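You operate a simulated robot arm through the tools that you are given. There is no shell and no other tool. Be economical: measure what you need, move in short steps, check, and stop when the job is done.

You run a simulated robot arm. Do the job below in one go: nothing can be reset, and whatever is moved stays where it is left.

## Task
Put one scoop of coffee in the white filter.
Fine: use the scoop and lay it back; close the tin and the basket; leave the brown filter alone.

The check looks at the end state, three seconds after you hand in, the way a careful person would. Anything else that was tipped, shoved, dropped, spilled or broken makes it a failure.

## Robot
A 7-joint arm with a two-finger parallel gripper, fixed in place. Base frame: the origin is at the foot of the arm, x ahead of it, y to its left, z up; the work surface is at about z = 74. Units: cm, rad, N and s.
With the tool pointing down near the work surface it reaches from about 30 to 68 cm from the base axis. Its first joint turns from -1.152 to 1.152 rad. Payload 1.57 kg.
The tool frame sits at the grasp point between the pads (the TCP): z along the fingers, y along the line on which they close. The tips reach 3 cm beyond it. The gripper opens to 11 cm. The fingers are 2.4 cm wide and 1.2 cm thick; the gripper's body (4.8 by 11.2 cm) begins 7.8 cm behind the TCP.
Orientation is told as [roll, pitch, yaw] about the base's x, y, z axes, in that order, counted from this pose: with the fingers straight down and closing along the base's y, the tool's x points along the base's -x, its y along +y and its z along -z.

## Interface
- The arm moves only by the tool step_arm. Its arguments are lists of equal length, an entry for each row: "offset": the shift along the base's x, y, z in units of 30 mm (1.0 is 30 mm), a list of three; "angular": the turn, a rotation vector about the base's x, y, z in units of 8 degrees (1.0 is 8 degrees), a list of three; "claw": the opening, from 0 (shut) to 1 (fully open). In form: {"offset": [[dx, dy, dz], ...], "angular": [[wx, wy, wz], ...], "claw": [claw, ...]}. A call has 1 to 12 rows; each row shifts and turns the commanded pose from where the row before left it. A call with a number of a shift or a turn outside -1 to 1 is refused whole. A row lasts 0.2 s, in which the tool goes at most 5 cm and 0.15 rad; a call with a longer step from one row to the next is refused whole, and so is a gripper value outside its range. Where a pose cannot be reached the arm comes as near as it can. A force on the tool above 40 N (or 10 N above the force at the start of the call, whichever is more), or a blocked arm, ends the call early, and 0.2 s more pass. The fingers move at their own pace (about 10.8 cm/s each) and stop on an object; they squeeze with about 41 N. The grip force told is the motor's: it shows also when the fingers shut on nothing. Time passes only in rows, and 0.2 s behind the last, so rows that do not move let the fingers close. The reply holds the time, the measured pose of the TCP, the force on the tool along the base axes, the opening and the grip force, in the units named above and with some noise, with the torque about the TCP (base axes, N m) and any sound that the robot's microphone picked up, and new pictures: "show" is both (left out), scene, wrist or none.
- Cameras (640 x 400 px; columns grow to the right, rows downward): "scene" is fixed at [16.53, -39.18, 140.59]; the picture's right is [0.78, -0.62, 0.00], its down [-0.33, -0.42, -0.85] and it looks along [0.53, 0.66, -0.53] (base axes); focal length 297 px, centre (320, 200). "wrist" rides on the gripper at [7, 1.6, -14.1] in the tool frame; the picture's right is [-0.23, 0.97, 0.00], its down [-0.86, -0.20, -0.48] and it looks along [-0.47, -0.11, 0.88] (tool axes); focal length 222 px, centre (320, 200). There is no depth. A picture from a camera that has moved, and an enlarged one, comes with that camera's place and axes in the base frame and with its lens.
- close_up(camera, box): a new picture of the part [left, top, right, bottom] of that camera's present view, enlarged. It takes no simulated time.
- close_job(): hands the job in; it is judged then, once.

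Work in short steps. Places have to be worked out from the pictures, the camera data and where the tool is seen: move nearer, look again, correct. Check each grasp and each placing, and mend what went wrong. You have 120 turns and 200 pictures in all, those below and enlarged ones among them. Open the gripper and draw the arm clear of the work before you hand the job in, unless the task says otherwise; then end with one line.

The tools are called as name(argument=value, ...) on one line, values as JSON. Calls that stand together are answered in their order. step_arm: Moves the arm, as the interface text tells. Its arguments: {"type":"object","properties":{"offset":{"type":"array","items":{"type":"array","items":{"type":"number"}}},"angular":{"type":"array","items":{"type":"array","items":{"type":"number"}}},"claw":{"type":"array","items":{"type":"number"}},"show":{"type":"string","enum":["both","scene","wrist","none"]}},"required":["offset","angular","claw"]} The other tools are called the same way: close_up (camera, box) takes an enlarged picture of a part of a camera's view; close_job () hands the job in.

At the start:

```text
t: 0.0
tool_pos: [42.63, -2.36, 127.02]
orientation: [0.0, -0.001, 0.0]
contact_force: [-0.6, 0.3, -0.8]
moment: [-0.02, 0.0, -0.01]
grip_width: 10.98
grasp_force: 0.1
```

scene: 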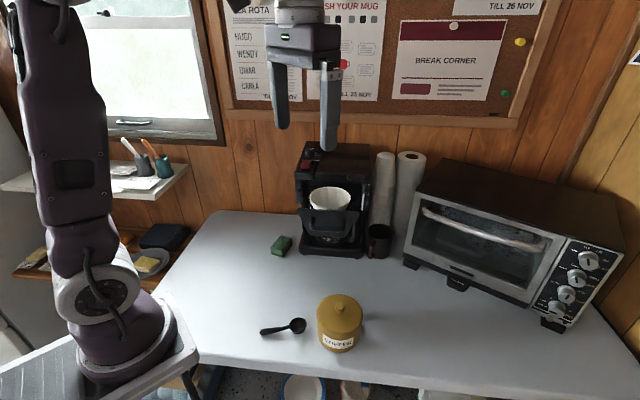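
wrist: 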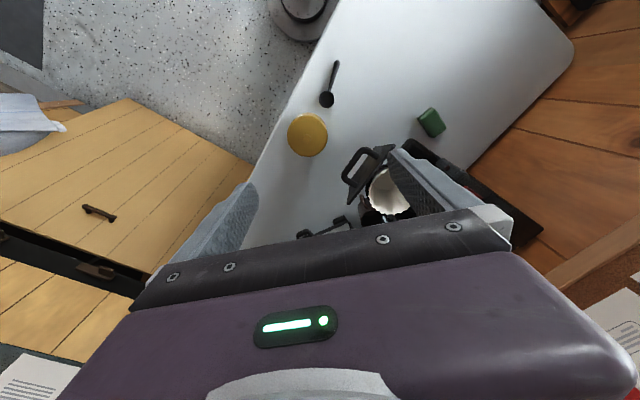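

The scene shows the coffee maker with the basket open, a white filter in it, a tin and a scoop. I'll enlarge these to measure.

close_up(camera="scene", box=[280, 130, 440, 270])

close_up(camera="scene", box=[240, 280, 380, 370])

close_up(camera="wrist", box=[270, 40, 470, 240])

```text
2.86 times, centred on (360, 200) of scene
camera zoom: at [16.53, -39.18, 140.59], right [0.78, -0.62, 0.0], down [-0.33, -0.42, -0.85], along [0.53, 0.66, -0.53], focal length 849 px, centre (206, 200)
```

zoom: 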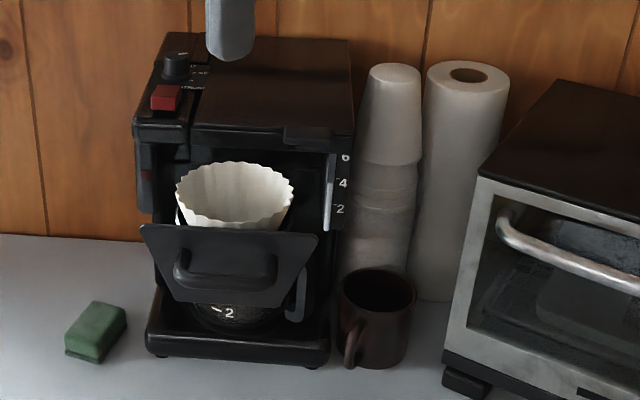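

```text
4.44 times, centred on (310, 325) of scene
camera zoom: at [16.53, -39.18, 140.59], right [0.78, -0.62, 0.0], down [-0.33, -0.42, -0.85], along [0.53, 0.66, -0.53], focal length 1321 px, centre (364, -356)
```

zoom: 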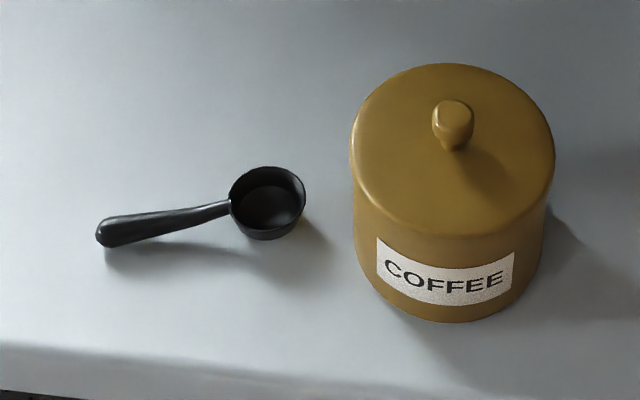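

```text
2.00 times, centred on (370, 140) of wrist
camera zoom: at [35.46, -0.56, 141.18], right [0.23, 0.97, 0.0], down [0.86, -0.2, 0.48], along [0.47, -0.11, -0.88], focal length 444 px, centre (220, 320)
```

zoom: 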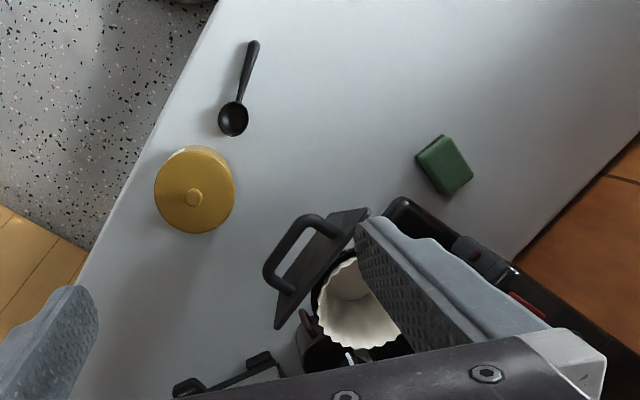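

The filter looks to be near (58.5, 8.5, 102), the tin near (47.8, -7.2) with its knob at z≈84, and the scoop bowl near (41, -0.5) with its handle end near (33, 4). I'll move the wrist camera over the machine for a better view.

step_arm(offset=[[1, 0, 0], [1, 0, 0], [1, 0, 0.3], [1, 0, 0.3], [0.8, 0, 0], [0, 0, 0]], angular=[[0, 0, 0], [0, 0, 0], [0, 0, 0], [0, 0, 0], [0, 0, 0], [0, 0, 0]], claw=[1, 1, 1, 1, 1, 1])

```text
t: 1.4
tool_pos: [52.41, -2.11, 127.85]
orientation: [-0.005, 0.004, 0.003]
contact_force: [-0.8, 0.3, -0.3]
moment: [0.05, -0.01, 0.03]
grip_width: 11.0
grasp_force: 0.0
out of reach, approached as far as the arm can: row 4, 5
camera wrist: at [45.26, -0.4, 142.09], right [0.22, 0.97, -0.01], down [0.86, -0.19, 0.47], along [0.46, -0.11, -0.88], focal length 222 px, centre (320, 200)
```

scene: 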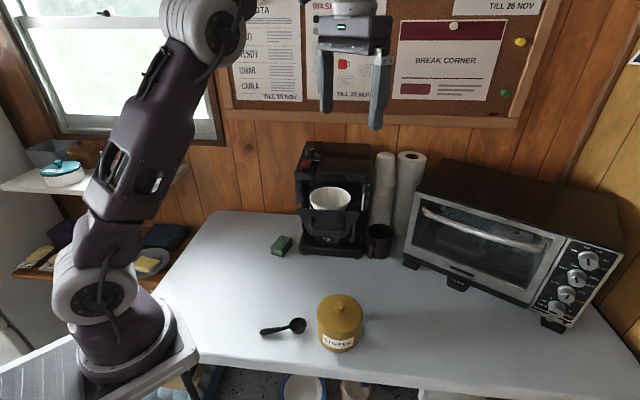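
wrist: 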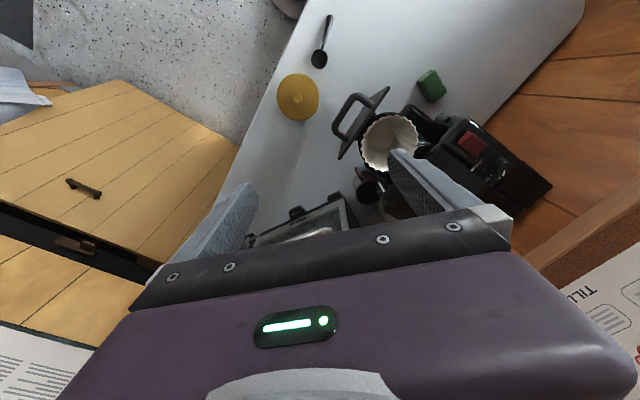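

close_up(camera="wrist", box=[310, 50, 530, 220])

close_up(camera="wrist", box=[240, 0, 400, 130])

```text
2.35 times, centred on (420, 135) of wrist
camera zoom: at [45.26, -0.4, 142.09], right [0.22, 0.97, -0.01], down [0.86, -0.19, 0.47], along [0.46, -0.11, -0.88], focal length 523 px, centre (85, 353)
```

zoom: 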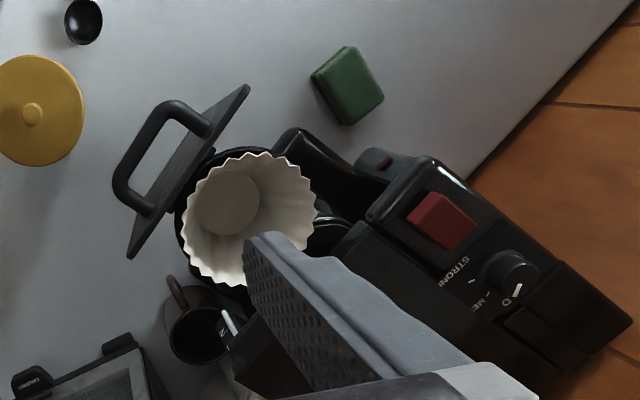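

```text
3.08 times, centred on (320, 65) of wrist
camera zoom: at [45.26, -0.4, 142.09], right [0.22, 0.97, -0.01], down [0.86, -0.19, 0.47], along [0.46, -0.11, -0.88], focal length 684 px, centre (320, 615)
```

zoom: 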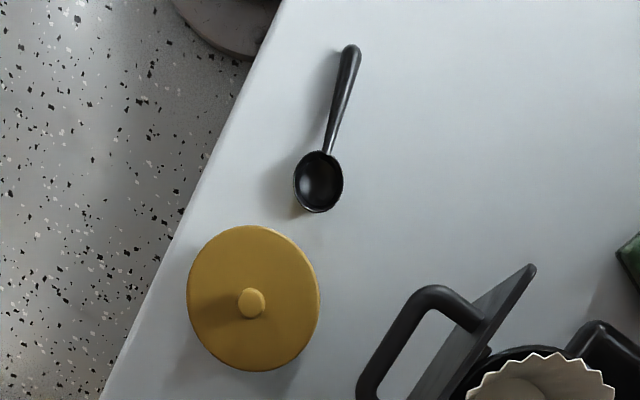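

No brown filter is visible near the white one, and the white filter is empty, with its rim centre at about (57, 8.4, 102.7). Next I'll move above the tin knob, near (47.8, -7.1).

step_arm(offset=[[-0.3, -0.5, -1], [-0.3, -0.5, -1], [-0.3, -0.5, -1], [-0.3, -0.2, -1], [-0.3, 0, -1], [0, 0, -1], [0, 0, -1], [0, 0, -1], [0, 0, -1], [0, 0, 0]], angular=[[0, 0, 0], [0, 0, 0], [0, 0, 0], [0, 0, 0], [0, 0, 0], [0, 0, 0], [0, 0, 0], [0, 0, 0], [0, 0, 0], [0, 0, 0]], claw=[1, 1, 1, 1, 1, 1, 1, 0.6, 0.5, 0.5])

```text
t: 3.6
tool_pos: [47.8, -7.17, 101.0]
orientation: [0.002, 0.001, -0.001]
contact_force: [-0.1, -0.2, 0.8]
moment: [0.02, 0.01, -0.01]
grip_width: 5.52
grasp_force: 0.0
camera wrist: at [40.64, -5.45, 115.07], right [0.23, 0.97, 0.0], down [0.86, -0.2, 0.48], along [0.47, -0.11, -0.88], focal length 222 px, centre (320, 200)
```

scene: 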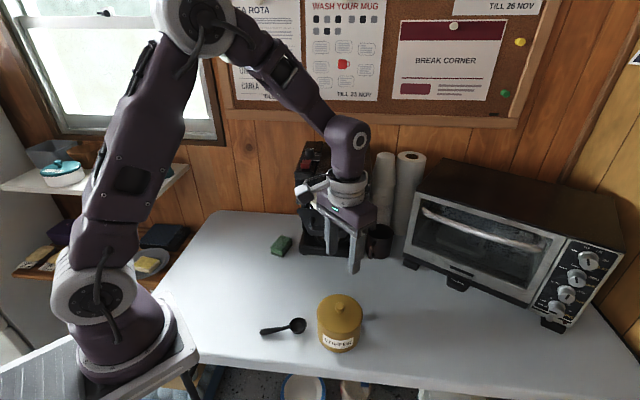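
wrist: 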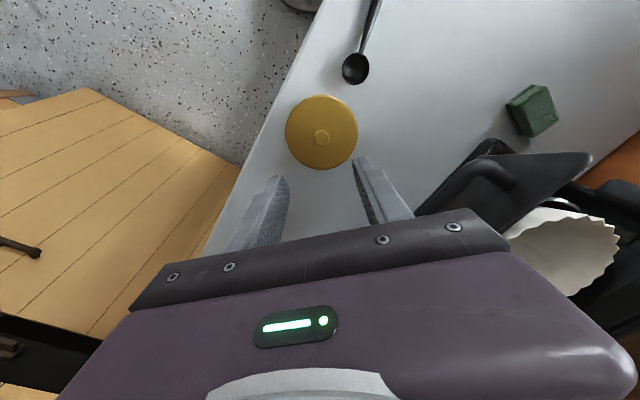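

The knob is still at about (47.7, -7.0), under the tool. I'll descend toward it and check its height.

step_arm(offset=[[0, 0.03, -1], [0, 0, -1], [0, 0, -1], [0, 0, -1], [0, 0, -0.4], [0, 0, 0]], angular=[[0, 0, 0], [0, 0, 0], [0, 0, 0], [0, 0, 0], [0, 0, 0], [0, 0, 0]], claw=[0.5, 0.5, 0.5, 0.5, 0.5, 0.5], show="wrist")

close_up(camera="scene", box=[280, 240, 400, 360])

```text
t: 5.0
tool_pos: [47.81, -7.34, 87.66]
orientation: [0.0, 0.0, -0.001]
contact_force: [-0.6, -0.6, -0.4]
moment: [-0.03, 0.01, 0.03]
grip_width: 5.49
grasp_force: 0.0
camera wrist: at [40.69, -5.44, 101.76], right [0.23, 0.97, 0.0], down [0.86, -0.2, 0.48], along [0.47, -0.11, -0.88], focal length 222 px, centre (320, 200)
```

wrist: 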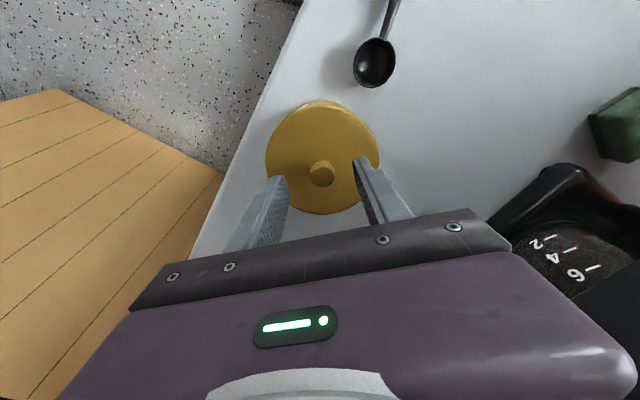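

```text
3.33 times, centred on (340, 300) of scene
camera zoom: at [16.53, -39.18, 140.59], right [0.78, -0.62, 0.0], down [-0.33, -0.42, -0.85], along [0.53, 0.66, -0.53], focal length 991 px, centre (253, -133)
```

zoom: 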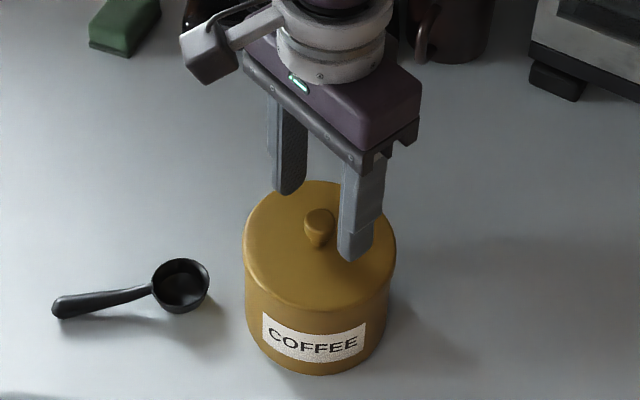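

Tips are at z≈84.7, straddling the knob. I'll lower gently by 1.7 cm with force watch and close.

step_arm(offset=[[-0.03, 0.1, -0.3], [0, 0, -0.3], [0, 0, 0], [0, 0, 0], [0, 0, 0], [0, 0, 0]], angular=[[0, 0, 0], [0, 0, 0], [0, 0, 0], [0, 0, 0], [0, 0, 0], [0, 0, 0]], claw=[0.5, 0.5, 0.5, 0, 0, 0], show="wrist")

close_up(camera="scene", box=[280, 240, 400, 360])

```text
t: 6.4
tool_pos: [47.64, -6.82, 85.96]
orientation: [0.0, 0.002, 0.001]
contact_force: [0.4, -0.7, -0.2]
moment: [-0.01, 0.02, -0.02]
grip_width: 2.01
grasp_force: 33.9
heard: snap
camera wrist: at [40.6, -5.16, 100.03], right [0.23, 0.97, 0.0], down [0.86, -0.2, 0.48], along [0.47, -0.11, -0.88], focal length 222 px, centre (320, 200)
```

wrist: 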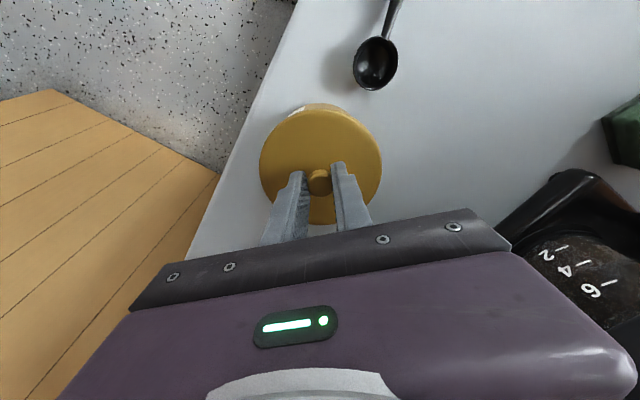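

```text
3.33 times, centred on (340, 300) of scene
camera zoom: at [16.53, -39.18, 140.59], right [0.78, -0.62, 0.0], down [-0.33, -0.42, -0.85], along [0.53, 0.66, -0.53], focal length 991 px, centre (253, -133)
```

zoom: 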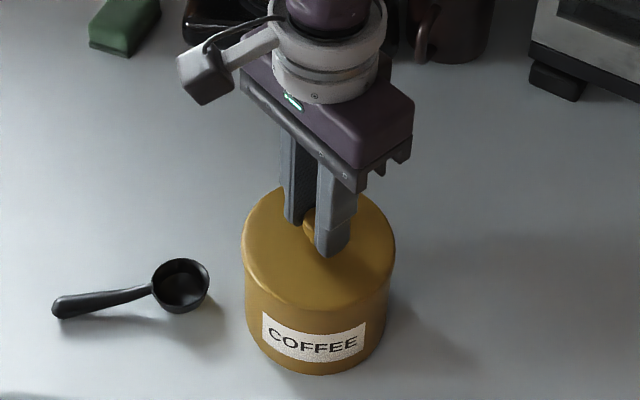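

The knob is gripped at a width of 2.0. I'll lift slowly and check the lid comes off without the tin.

step_arm(offset=[[0, 0, 0.2], [0, 0, 0.3], [0, 0, 0.5], [0, 0, 0]], angular=[[0, 0, 0], [0, 0, 0], [0, 0, 0], [0, 0, 0]], claw=[0, 0, 0, 0], show="none")

close_up(camera="scene", box=[280, 240, 400, 360])

```text
t: 7.4
tool_pos: [47.64, -6.96, 88.88]
orientation: [0.001, 0.0, 0.0]
contact_force: [0.4, 0.2, 0.0]
moment: [-0.02, 0.02, 0.01]
grip_width: 2.05
grasp_force: 33.7
```

```text
3.33 times, centred on (340, 300) of scene
camera zoom: at [16.53, -39.18, 140.59], right [0.78, -0.62, 0.0], down [-0.33, -0.42, -0.85], along [0.53, 0.66, -0.53], focal length 991 px, centre (253, -133)
```

zoom: 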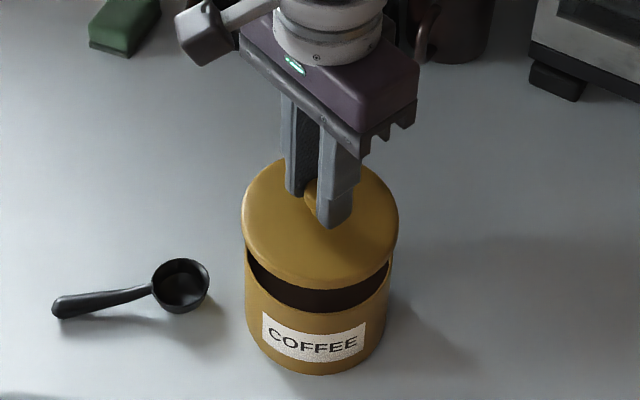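

The lid is free and the tin stays put. I'll carry the lid to an open table spot near (38, 15), away from the basket panel.

step_arm(offset=[[0, 0, 1], [-0.3, 0, 0.8], [-0.8, 0.7, 0], [-0.8, 0.9, 0], [-0.8, 0.9, 0], [-0.5, 0.95, 0], [0, 0.95, 0], [0, 0.95, 0], [0, 0.95, -0.4], [0, 0.95, -0.8], [0, 0, -1], [0, 0, -1]], angular=[[0, 0, 0], [0, 0, 0], [0, 0, 0], [0, 0, 0], [0, 0, 0], [0, 0, 0], [0, 0, 0], [0, 0, 0], [0, 0, 0], [0, 0, 0], [0, 0, 0], [0, 0, 0]], claw=[0, 0, 0, 0, 0, 0, 0, 0, 0, 0, 0, 0])

```text
t: 10.0
tool_pos: [38.21, 15.08, 84.64]
orientation: [0.002, 0.0, 0.001]
contact_force: [-0.4, -0.5, -2.3]
moment: [-0.02, 0.0, -0.03]
grip_width: 2.02
grasp_force: 33.7
camera wrist: at [30.98, 16.71, 98.7], right [0.23, 0.97, 0.0], down [0.85, -0.2, 0.48], along [0.47, -0.11, -0.88], focal length 222 px, centre (320, 200)
```

scene: 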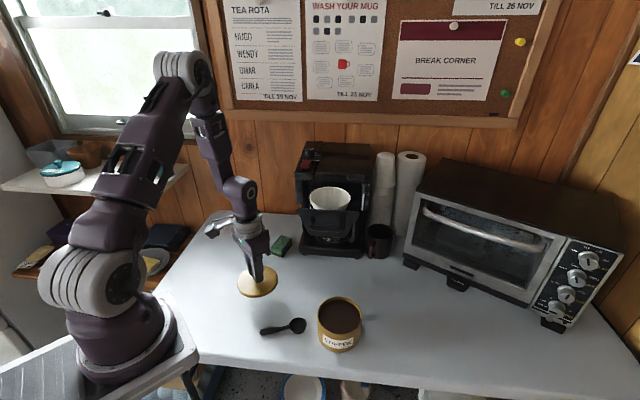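
wrist: 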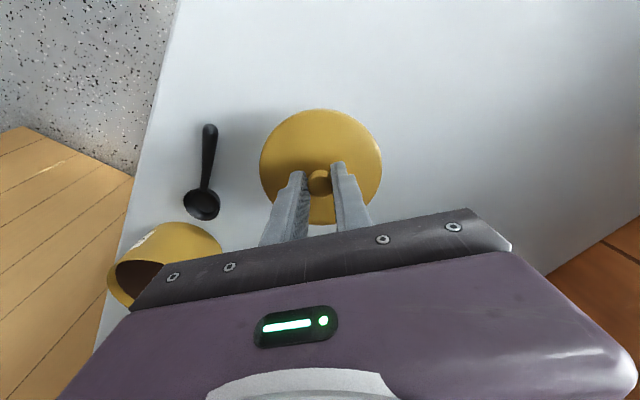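

The lid hangs level over clear table. I'll lower it in small steps until it touches.

step_arm(offset=[[0, 0, -0.7], [0, 0, -0.4], [0, 0, -0.25], [0, 0, -0.15], [0, 0, -0.15], [0, 0, -0.15], [0, 0, -0.1], [0, 0, -0.1]], angular=[[0, 0, 0], [0, 0, 0], [0, 0, 0], [0, 0, 0], [0, 0, 0], [0, 0, 0], [0, 0, 0], [0, 0, 0]], claw=[0, 0, 0, 0, 0, 0, 0, 0], show="none")

close_up(camera="scene", box=[210, 220, 370, 360])

```text
t: 11.8
tool_pos: [38.09, 14.84, 78.88]
orientation: [0.001, -0.002, -0.002]
contact_force: [-1.4, 1.2, 31.8]
moment: [0.09, 0.01, -0.15]
grip_width: 2.0
grasp_force: 33.7
```

```text
2.86 times, centred on (290, 290) of scene
camera zoom: at [16.49, -39.2, 140.59], right [0.78, -0.62, 0.0], down [-0.33, -0.42, -0.85], along [0.53, 0.66, -0.53], focal length 849 px, centre (406, -57)
```

zoom: 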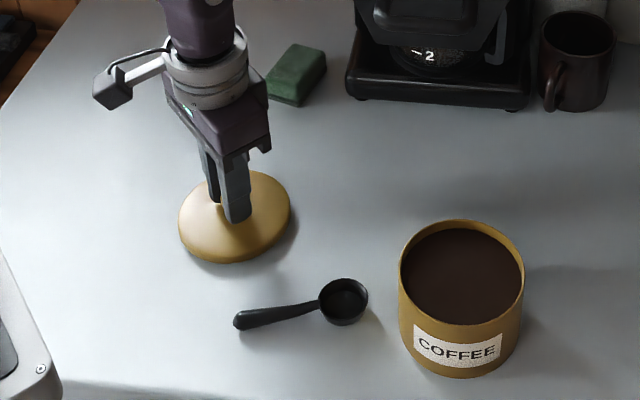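

The lid is on the table (32 N contact) and the tin is nearly full. I'll ease up, release the lid and rise.

step_arm(offset=[[0, 0, 0.08], [0, 0, 0], [0, 0, 0], [0, 0, 0.5], [0, 0, 1], [0, 0, 1], [0, 0, 1], [0, 0, 1], [0, 0, 0]], angular=[[0, 0, 0], [0, 0, 0], [0, 0, 0], [0, 0, 0], [0, 0, 0], [0, 0, 0], [0, 0, 0], [0, 0, 0], [0, 0, 0]], claw=[0, 0.45, 0.45, 0.45, 0.45, 0.45, 0.45, 0.45, 0.45])

close_up(camera="scene", box=[210, 220, 370, 360])

```text
t: 13.8
tool_pos: [38.18, 14.78, 92.64]
orientation: [0.0, -0.001, 0.001]
contact_force: [-0.1, -0.3, -0.4]
moment: [0.01, 0.01, 0.01]
grip_width: 4.94
grasp_force: 0.1
camera wrist: at [31.0, 16.54, 106.68], right [0.23, 0.97, 0.0], down [0.86, -0.2, 0.48], along [0.47, -0.11, -0.88], focal length 222 px, centre (320, 200)
```

scene: 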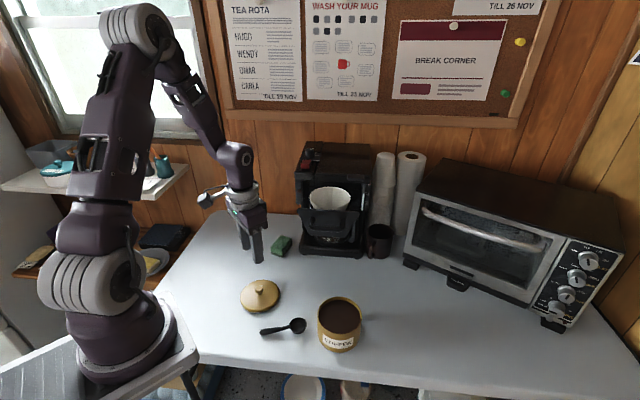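
wrist: 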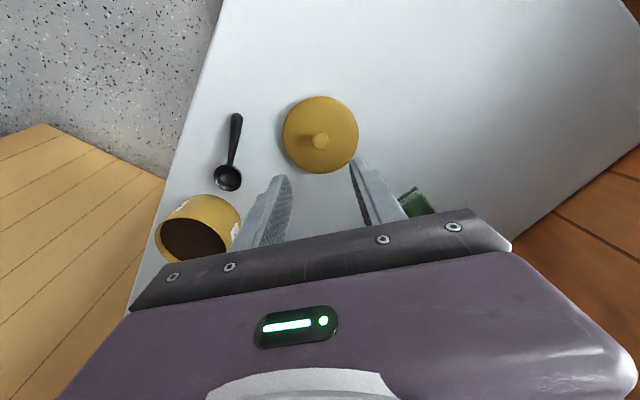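

```text
2.86 times, centred on (290, 290) of scene
camera zoom: at [16.53, -39.18, 140.59], right [0.78, -0.62, 0.0], down [-0.33, -0.42, -0.85], along [0.53, 0.66, -0.53], focal length 849 px, centre (406, -57)
```

zoom: 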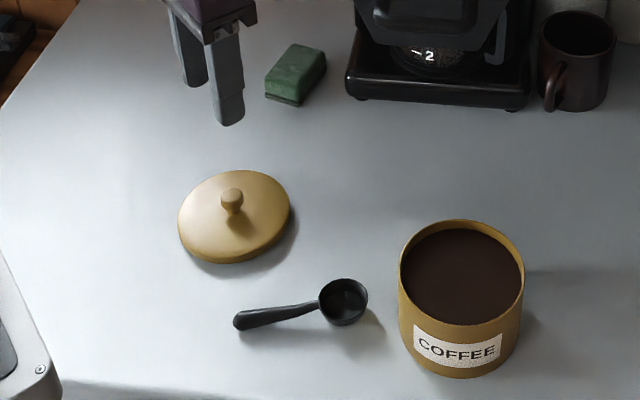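

Now the scoop: its handle runs from the joint near (38.6, 0) to the end near (32.7, 3.2), at about -28° yaw. I'll move above it and turn to match.

step_arm(offset=[[0, -0.8, 0], [-0.2, -0.8, 0], [-0.2, -0.9, 0], [-0.3, -0.9, -0.5], [-0.35, -0.87, -1], [0, 0, -0.5], [0, 0, 0]], angular=[[0, 0, -0.5], [0, 0, -1], [0, 0, -1], [0, 0, -1], [0, 0, 0], [0, 0, 0], [0, 0, 0]], claw=[0.4, 0.4, 0.4, 0.4, 0.4, 0.4, 0.4])

```text
t: 15.4
tool_pos: [34.95, 2.02, 86.41]
orientation: [0.0, 0.0, -0.489]
contact_force: [-1.1, 0.4, 0.3]
moment: [-0.01, 0.01, 0.02]
grip_width: 4.37
grasp_force: 0.1
camera wrist: at [29.42, 6.86, 100.55], right [0.66, 0.75, 0.0], down [0.66, -0.58, 0.48], along [0.36, -0.31, -0.88], focal length 222 px, centre (320, 200)
```

scene: 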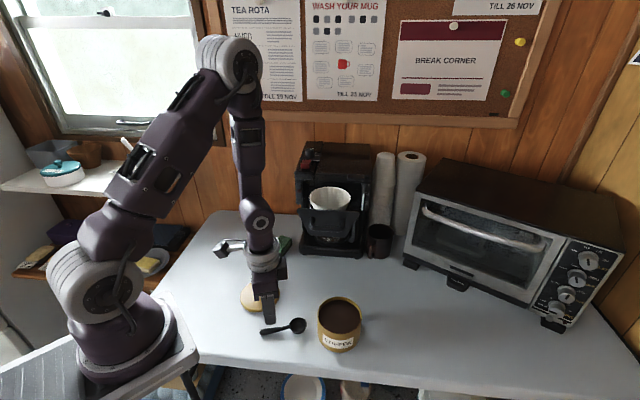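
wrist: 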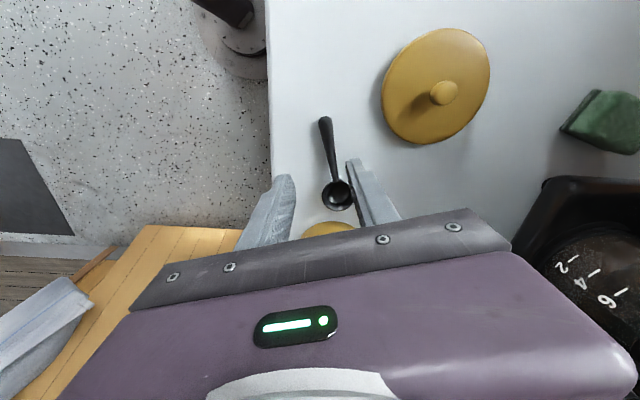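

The wrist view, which was the more accurate one for the knob, puts the handle at (32.6, 4.7) to (38.2, 1.2). I'll shift to (35.2, 3.1), yaw slightly more, and descend partway.

step_arm(offset=[[0.08, 0.37, -0.3], [0, 0, -1], [0, 0, -0.6], [0, 0, 0]], angular=[[0, 0, -0.3], [0, 0, 0], [0, 0, 0], [0, 0, 0]], claw=[0.4, 0.4, 0.4, 0.4], show="wrist")

close_up(camera="scene", box=[230, 270, 350, 360])

close_up(camera="wrist", box=[240, 80, 420, 240])

```text
t: 16.4
tool_pos: [35.29, 3.16, 80.66]
orientation: [0.0, 0.0, -0.531]
contact_force: [0.1, 0.7, -0.7]
moment: [-0.05, -0.01, -0.03]
grip_width: 4.41
grasp_force: 0.1
camera wrist: at [29.94, 8.27, 94.78], right [0.69, 0.72, 0.0], down [0.64, -0.6, 0.48], along [0.35, -0.33, -0.88], focal length 222 px, centre (320, 200)
```

wrist: 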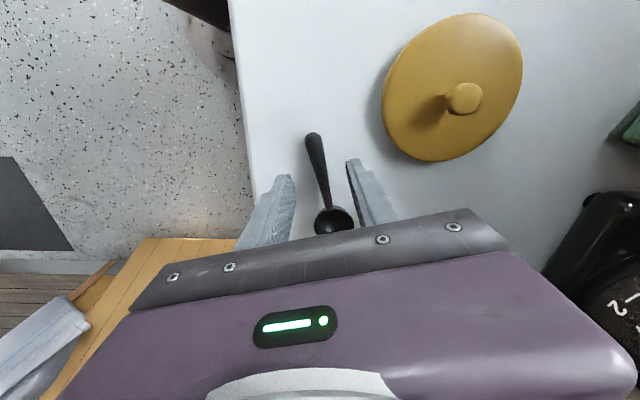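

```text
4.44 times, centred on (290, 315) of scene
camera zoom: at [16.53, -39.18, 140.59], right [0.78, -0.62, 0.0], down [-0.33, -0.42, -0.85], along [0.53, 0.66, -0.53], focal length 1321 px, centre (453, -311)
```

zoom: 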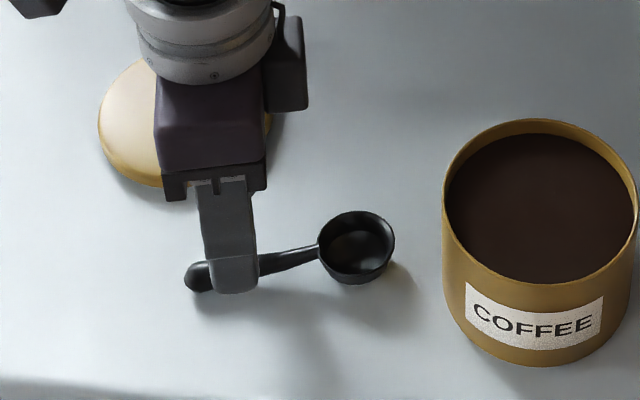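

```text
2.50 times, centred on (330, 160) of wrist
camera zoom: at [29.94, 8.27, 94.78], right [0.69, 0.72, 0.0], down [0.64, -0.6, 0.48], along [0.35, -0.33, -0.88], focal length 555 px, centre (295, 300)
```

zoom: 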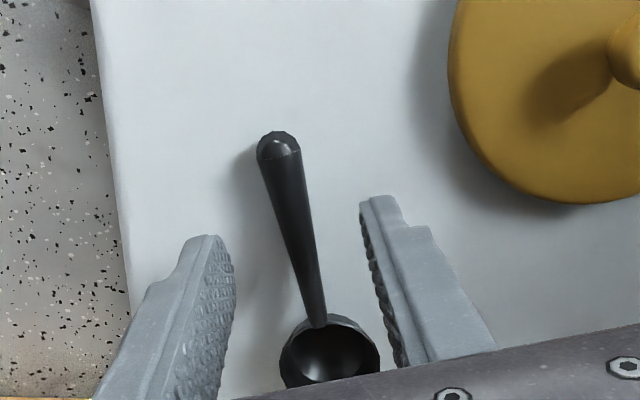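

Handle is centred between the fingers to within 0.2 cm. I'll descend so the tips are about 0.5 cm above the table and close.

step_arm(offset=[[0, 0.07, -0.6], [0, 0, -0.3], [0, 0, -0.1], [0, 0, 0], [0, 0, 0], [0, 0, 0]], angular=[[0, 0, 0], [0, 0, 0], [0, 0, 0], [0, 0, 0], [0, 0, 0], [0, 0, 0]], claw=[0.4, 0.4, 0.4, 0, 0, 0], show="none")

close_up(camera="scene", box=[230, 270, 350, 360])

close_up(camera="wrist", box=[240, 80, 420, 240])

```text
t: 17.8
tool_pos: [35.23, 3.33, 77.82]
orientation: [0.001, 0.0, -0.53]
contact_force: [-0.8, -0.2, -0.2]
moment: [0.0, -0.02, 0.04]
grip_width: 1.22
grasp_force: 29.3
```

```text
4.44 times, centred on (290, 315) of scene
camera zoom: at [16.53, -39.18, 140.59], right [0.78, -0.62, 0.0], down [-0.33, -0.42, -0.85], along [0.53, 0.66, -0.53], focal length 1321 px, centre (453, -311)
```

zoom: 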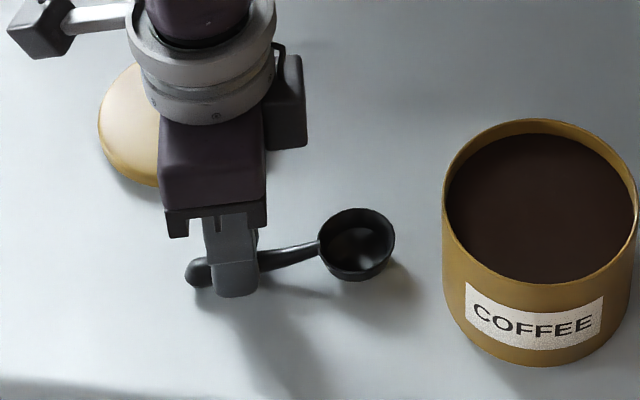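

```text
2.50 times, centred on (330, 160) of wrist
camera zoom: at [29.86, 8.51, 91.88], right [0.69, 0.72, 0.0], down [0.64, -0.6, 0.48], along [0.35, -0.33, -0.88], focal length 555 px, centre (295, 300)
```

zoom: 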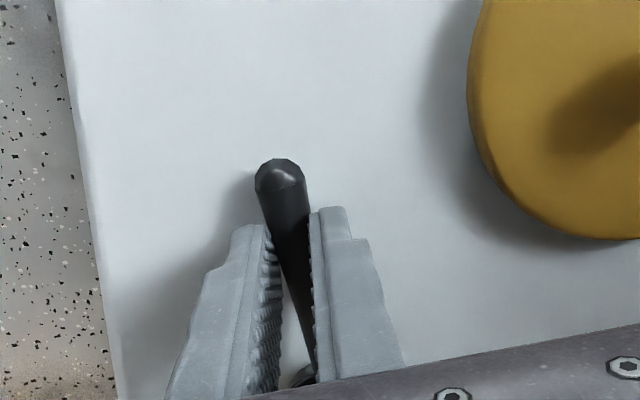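

The scoop is gripped (1.2 cm, its rest pose being TCP (35.2, 3.3, 77.8) at yaw -0.53). I'll lift straight up and check the hold.

step_arm(offset=[[0, 0, 0.5], [0, 0, 1], [0, 0, 1], [0, 0, 1], [0, 0, 1], [0, 0, 0.5], [0, 0, 0]], angular=[[0, 0, 0], [0, 0, 0], [0, 0, 0], [0, 0, 0], [0, 0, 0], [0, 0, 0], [0, 0, 0]], claw=[0, 0, 0, 0, 0, 0, 0], show="none")

close_up(camera="scene", box=[210, 210, 370, 350])

```text
t: 19.4
tool_pos: [35.18, 3.23, 92.84]
orientation: [0.0, -0.001, -0.531]
contact_force: [0.4, -0.1, -0.2]
moment: [0.03, 0.01, 0.01]
grip_width: 1.23
grasp_force: 29.1
```

```text
2.86 times, centred on (290, 280) of scene
camera zoom: at [16.53, -39.18, 140.59], right [0.78, -0.62, 0.0], down [-0.33, -0.42, -0.85], along [0.53, 0.66, -0.53], focal length 849 px, centre (406, -29)
```

zoom: 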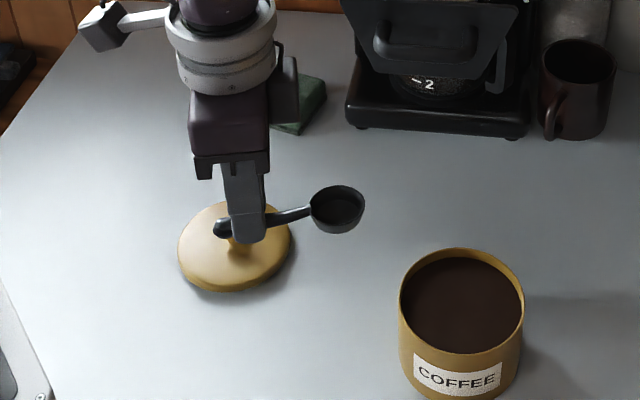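

Scoop is held firmly and level. I'll move above the tin and pitch the bowl down 45°, staying above the rim.

step_arm(offset=[[0.9, -0.75, 0], [0.9, -0.75, 0], [0.8, -0.75, 0], [0.5, -0.5, 0], [0.3, -0.2, 0], [0, 0, 0], [0, 0, 0], [0, 0, 0]], angular=[[0, 0, 0], [0.506, 0.863, 0], [0.506, 0.863, 0], [0.506, 0.863, 0], [0.506, 0.863, 0], [0.506, 0.863, 0], [0.304, 0.518, 0], [0, 0, 0]], claw=[0, 0, 0, 0, 0, 0, 0, 0])

close_up(camera="scene", box=[270, 230, 410, 360])

```text
t: 21.2
tool_pos: [45.48, -5.57, 92.81]
orientation: [0.003, 0.785, -0.53]
contact_force: [0.0, 0.5, 0.6]
moment: [0.03, 0.01, 0.03]
grip_width: 1.25
grasp_force: 29.7
camera wrist: at [50.43, -6.51, 107.73], right [0.63, 0.76, -0.16], down [0.71, -0.65, -0.26], along [-0.3, 0.05, -0.95], focal length 222 px, centre (320, 200)
```

scene: 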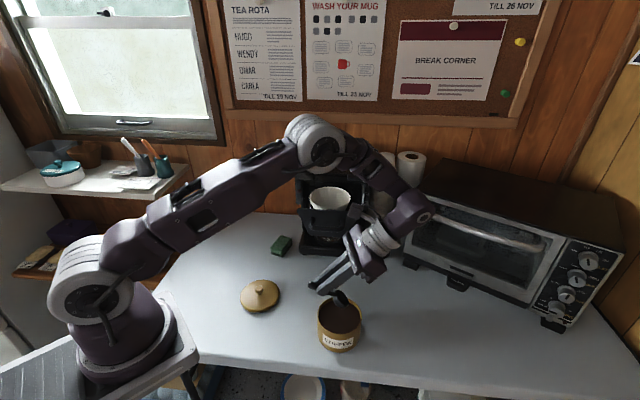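
wrist: 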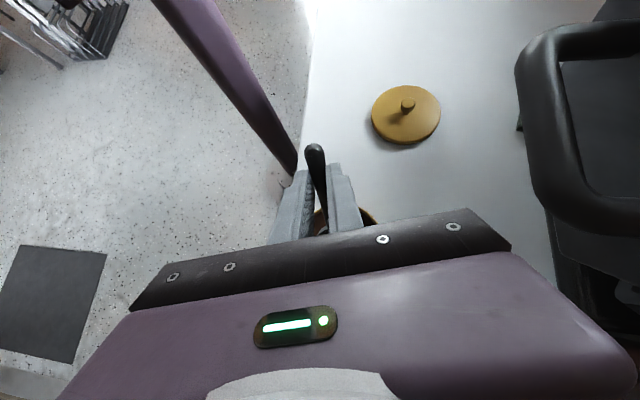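

```text
3.08 times, centred on (340, 295) of scene
camera zoom: at [16.53, -39.19, 140.59], right [0.78, -0.62, 0.0], down [-0.33, -0.42, -0.85], along [0.53, 0.66, -0.53], focal length 915 px, centre (258, -92)
```

zoom: 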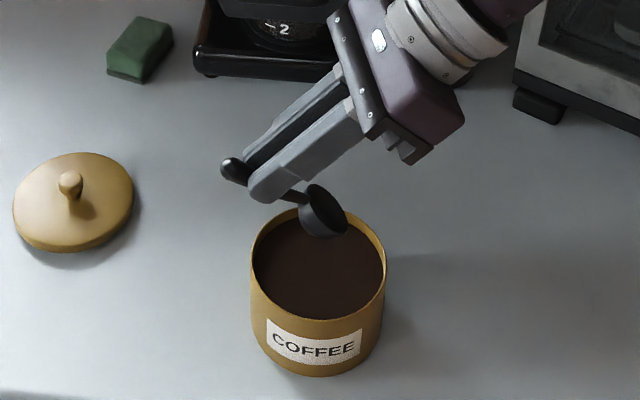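

The bowl is centred over the coffee at 45° tilt, with rim clearance as I worked out. I'll lower it into the coffee by 8.8 cm.

step_arm(offset=[[0.14, -0.08, -0.8], [0, 0, -0.8], [0, 0, -0.5], [0, 0, -0.4], [0, 0, -0.3], [0, 0, 0]], angular=[[0, 0, 0], [0, 0, 0], [0, 0, 0], [0, 0, 0], [0, 0, 0], [0, 0, 0]], claw=[0, 0, 0, 0, 0, 0], show="none")

close_up(camera="scene", box=[290, 250, 390, 360])

```text
t: 22.6
tool_pos: [45.8, -5.66, 84.47]
orientation: [0.0, 0.784, -0.531]
contact_force: [-7.3, 3.9, 17.5]
moment: [0.03, 0.06, 0.02]
grip_width: 1.25
grasp_force: 30.2
```

```text
3.64 times, centred on (340, 305) of scene
camera zoom: at [16.49, -39.17, 140.6], right [0.78, -0.62, 0.0], down [-0.33, -0.42, -0.85], along [0.53, 0.66, -0.53], focal length 1081 px, centre (247, -182)
```

zoom: 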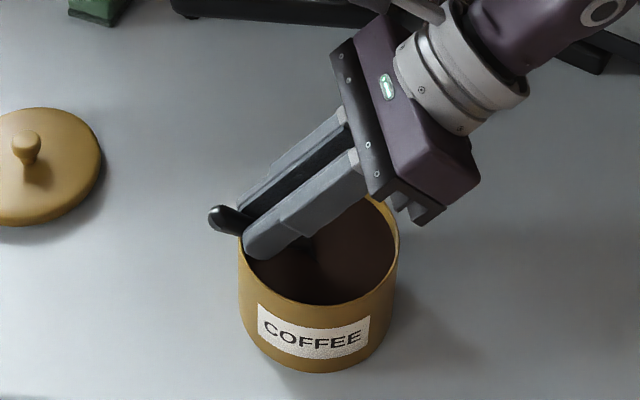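

The force (back and up) fits the bowl pressing in the coffee, and the tin hasn't moved. Now the scooping motion: level the bowl while raising it out.

step_arm(offset=[[-0.029, 0.017, 0.067], [-0.058, 0.034, 0.1], [-0.1, 0.059, 0.233], [-0.1, 0.059, 0.367], [-0.086, 0.05, 0.433], [-0.058, 0.034, 0.4], [0, 0, 0.5], [0, 0, 0.3], [0, 0, 0]], angular=[[-0.506, -0.863, 0], [-0.506, -0.863, 0], [-0.506, -0.863, 0], [-0.506, -0.863, 0], [-0.506, -0.863, 0], [-0.304, -0.518, 0], [0, 0, 0], [0, 0, 0], [0, 0, 0]], claw=[0, 0, 0, 0, 0, 0, 0, 0, 0], show="none")

close_up(camera="scene", box=[270, 230, 390, 350])

```text
t: 24.6
tool_pos: [44.57, -4.97, 91.67]
orientation: [0.001, -0.002, -0.531]
contact_force: [0.3, -0.6, 0.8]
moment: [0.02, 0.02, -0.01]
grip_width: 1.25
grasp_force: 29.5
```

```text
3.33 times, centred on (330, 290) of scene
camera zoom: at [16.53, -39.18, 140.59], right [0.78, -0.62, 0.0], down [-0.33, -0.42, -0.85], along [0.53, 0.66, -0.53], focal length 991 px, centre (287, -100)
```

zoom: 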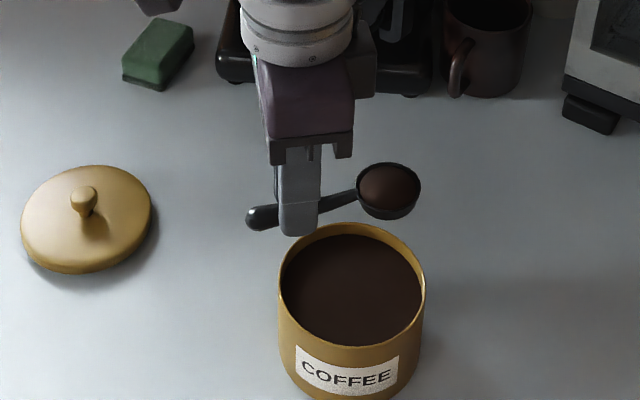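

The scoop came out full with a slight heap, and nothing spilled. I'll raise it level to clear the basket height before moving toward the filter.

step_arm(offset=[[0, 0, 0.4], [0, 0, 0.6], [0, 0, 0.7], [0, 0, 0.7], [0, 0, 0.7], [0, 0, 0.7], [0, 0, 0.7], [0, 0, 0.7], [0, 0, 0.6], [0, 0, 0.4], [0, 0, 0.2], [0, 0, 0]], angular=[[0, 0, 0], [0, 0, 0], [0, 0, 0.3], [0, 0, 0.5], [0, 0, 0.5], [0, 0, 0.5], [0, 0, 0.5], [0, 0, 0.5], [0, 0, 0.5], [0, 0, 0.3], [0, 0, 0.2], [0, 0, 0]], claw=[0, 0, 0, 0, 0, 0, 0, 0, 0, 0, 0, 0])

close_up(camera="scene", box=[270, 120, 430, 270])

close_up(camera="wrist", box=[300, 40, 640, 260])

```text
t: 27.2
tool_pos: [44.55, -4.91, 110.89]
orientation: [0.001, -0.001, 0.001]
contact_force: [0.0, 0.0, 0.3]
moment: [0.0, 0.0, 0.0]
grip_width: 1.23
grasp_force: 29.6
camera wrist: at [37.45, -3.29, 124.97], right [0.23, 0.97, 0.0], down [0.86, -0.2, 0.48], along [0.47, -0.11, -0.88], focal length 222 px, centre (320, 200)
```

scene: 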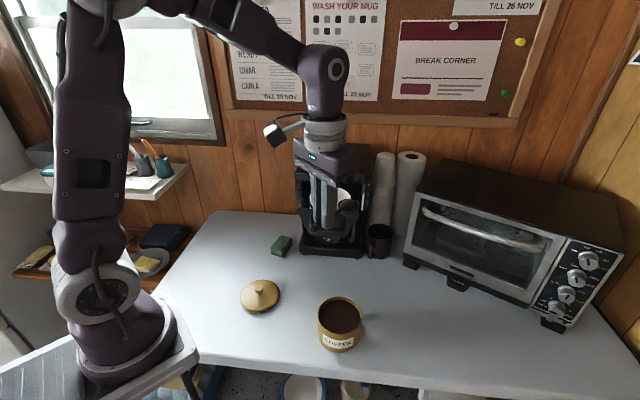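
wrist: 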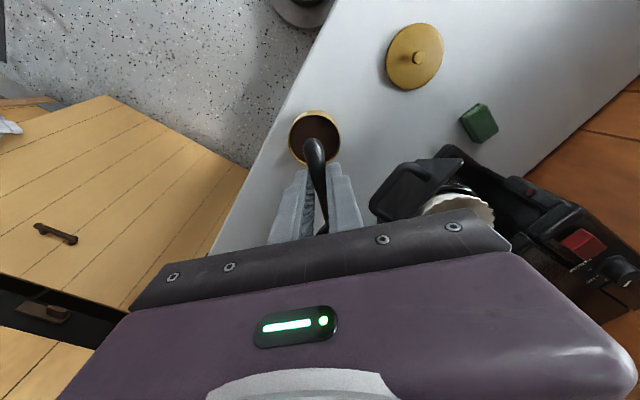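

```text
2.67 times, centred on (350, 195) of scene
camera zoom: at [16.53, -39.18, 140.59], right [0.78, -0.62, 0.0], down [-0.33, -0.42, -0.85], along [0.53, 0.66, -0.53], focal length 793 px, centre (240, 213)
```

zoom: 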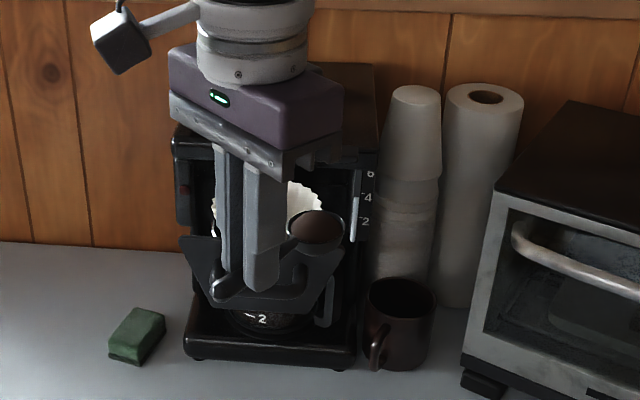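

```text
1.82 times, centred on (470, 150) of wrist
camera zoom: at [37.45, -3.29, 124.97], right [0.23, 0.97, 0.0], down [0.86, -0.2, 0.48], along [0.47, -0.11, -0.88], focal length 404 px, centre (47, 291)
```

zoom: 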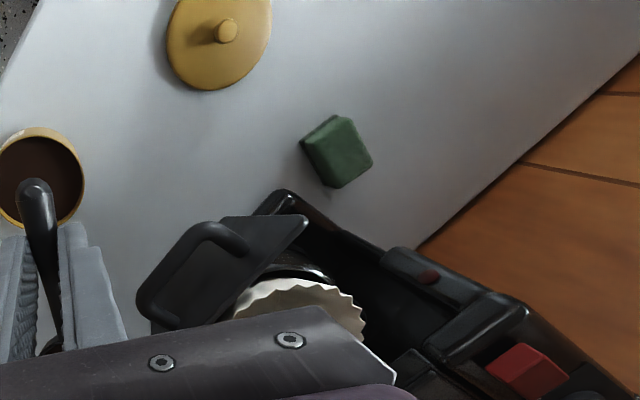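

Panel's near corner triangulates to (48.6, 9.9, 102), the handle bar to z≈98, and the filter centre to about (57.3, 8.7). I'll carry the scoop slowly over the filter with yaw +15°, staying level.

step_arm(offset=[[0.1, 0.2, 0], [0.2, 0.4, 0], [0.25, 0.45, 0], [0.25, 0.45, 0], [0.25, 0.45, 0], [0.25, 0.45, 0], [0.25, 0.45, 0], [0.25, 0.45, 0], [0.2, 0.4, 0], [0.14, 0.3, 0], [0.08, 0.17, 0], [0, 0, 0]], angular=[[0, 0, 0], [0, 0, 0.2], [0, 0, 0.2], [0, 0, 0.2], [0, 0, 0.2], [0, 0, 0.2], [0, 0, 0.2], [0, 0, 0.2], [0, 0, 0.2], [0, 0, 0.2], [0, 0, 0.07], [0, 0, 0]], claw=[0, 0, 0, 0, 0, 0, 0, 0, 0, 0, 0, 0])

close_up(camera="scene", box=[270, 120, 430, 270])

```text
t: 29.8
tool_pos: [51.33, 7.52, 110.9]
orientation: [-0.001, 0.003, 0.262]
contact_force: [0.3, -0.3, -0.2]
moment: [0.01, -0.03, -0.02]
grip_width: 1.26
grasp_force: 30.1
camera wrist: at [43.97, 7.47, 124.93], right [-0.03, 1.0, 0.0], down [0.88, 0.03, 0.48], along [0.48, 0.02, -0.88], focal length 222 px, centre (320, 200)
```

scene: 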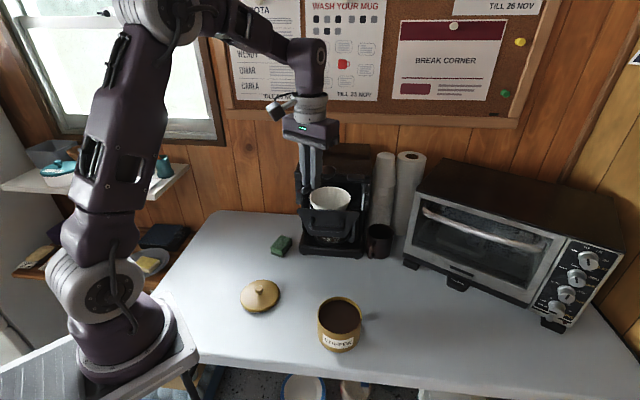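
wrist: 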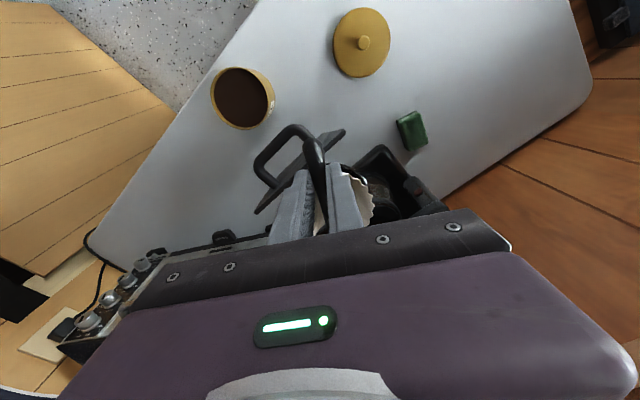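

```text
2.67 times, centred on (350, 195) of scene
camera zoom: at [16.53, -39.18, 140.59], right [0.78, -0.62, 0.0], down [-0.33, -0.42, -0.85], along [0.53, 0.66, -0.53], focal length 793 px, centre (240, 213)
```

zoom: 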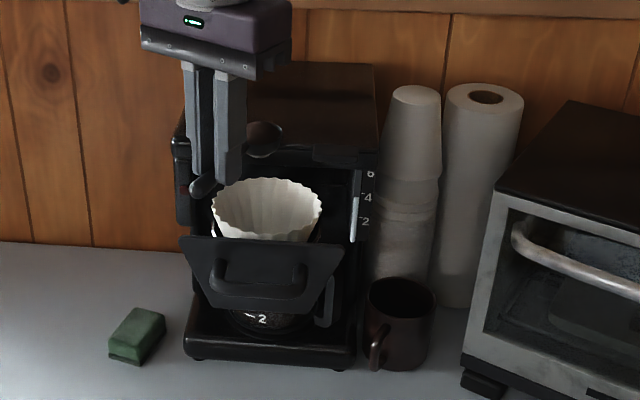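

The bowl's projection matches: it's over the filter centre. I'll start rolling about the handle axis toward +y (away from the handle bar), 40° first, to check the arm can follow.

step_arm(offset=[[0, 0, 0], [0, 0, 0], [0, 0, 0], [0, 0, 0], [0, 0, 0]], angular=[[-0.966, -0.259, 0], [-0.966, -0.259, 0], [-0.966, -0.259, 0], [-0.966, -0.259, 0], [-0.966, -0.259, 0]], claw=[0, 0, 0, 0, 0], show="scene")

close_up(camera="scene", box=[270, 120, 430, 270])

```text
t: 31.0
tool_pos: [51.24, 7.5, 110.83]
orientation: [-0.7, -0.002, 0.263]
contact_force: [-0.5, -0.3, -0.3]
moment: [-0.02, 0.01, 0.02]
grip_width: 1.23
grasp_force: 29.0
```

scene: 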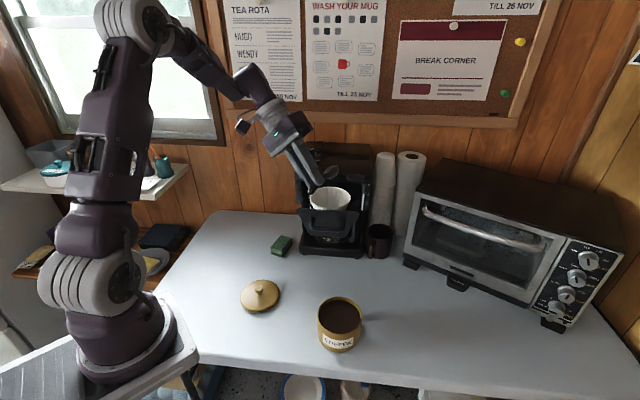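

```text
2.67 times, centred on (350, 195) of scene
camera zoom: at [16.53, -39.18, 140.59], right [0.78, -0.62, 0.0], down [-0.33, -0.42, -0.85], along [0.53, 0.66, -0.53], focal length 793 px, centre (240, 213)
```

zoom: 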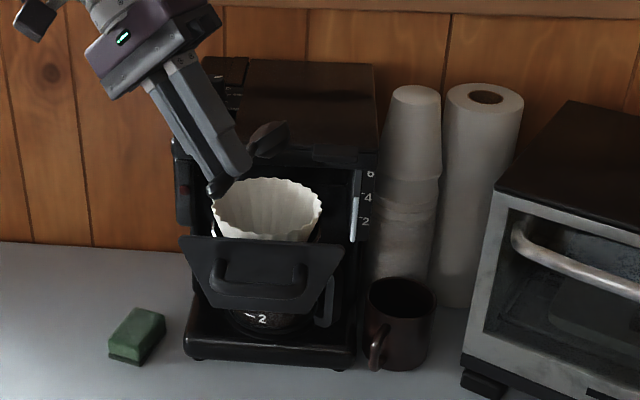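

The arm follows well and nothing has spilled. I'll continue rolling to about 72° and check.

step_arm(offset=[[0, 0, 0], [0, 0, 0], [0, 0, 0], [0, 0, 0]], angular=[[-0.966, -0.259, 0], [-0.966, -0.259, 0], [-0.966, -0.259, 0], [-0.966, -0.259, 0]], claw=[0, 0, 0, 0], show="wrist")

close_up(camera="scene", box=[250, 90, 430, 270])

```text
t: 32.0
tool_pos: [51.25, 7.5, 110.78]
orientation: [-1.26, -0.002, 0.262]
contact_force: [0.6, 0.8, -0.1]
moment: [-0.01, -0.01, -0.03]
grip_width: 1.23
grasp_force: 29.5
camera wrist: at [40.69, 19.35, 113.51], right [0.14, 0.35, -0.93], down [0.72, 0.6, 0.34], along [0.68, -0.72, -0.17], focal length 222 px, centre (320, 200)
```

wrist: 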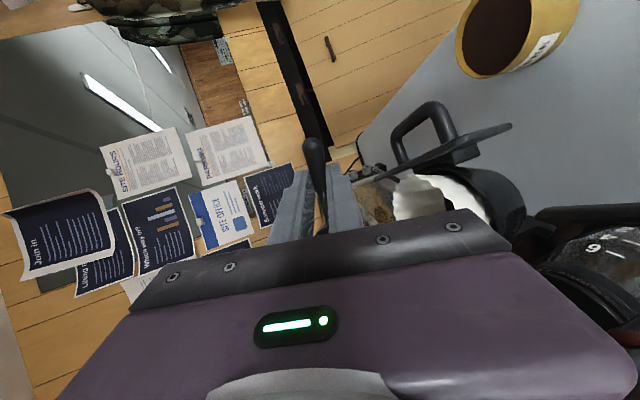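

```text
2.22 times, centred on (340, 180) of scene
camera zoom: at [16.53, -39.18, 140.59], right [0.78, -0.62, 0.0], down [-0.33, -0.42, -0.85], along [0.53, 0.66, -0.53], focal length 660 px, centre (276, 244)
```

zoom: 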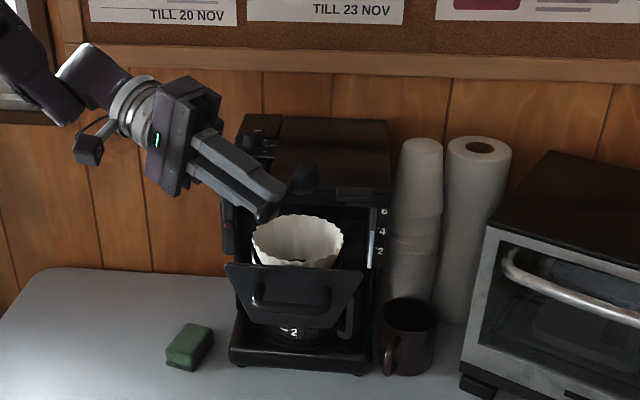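

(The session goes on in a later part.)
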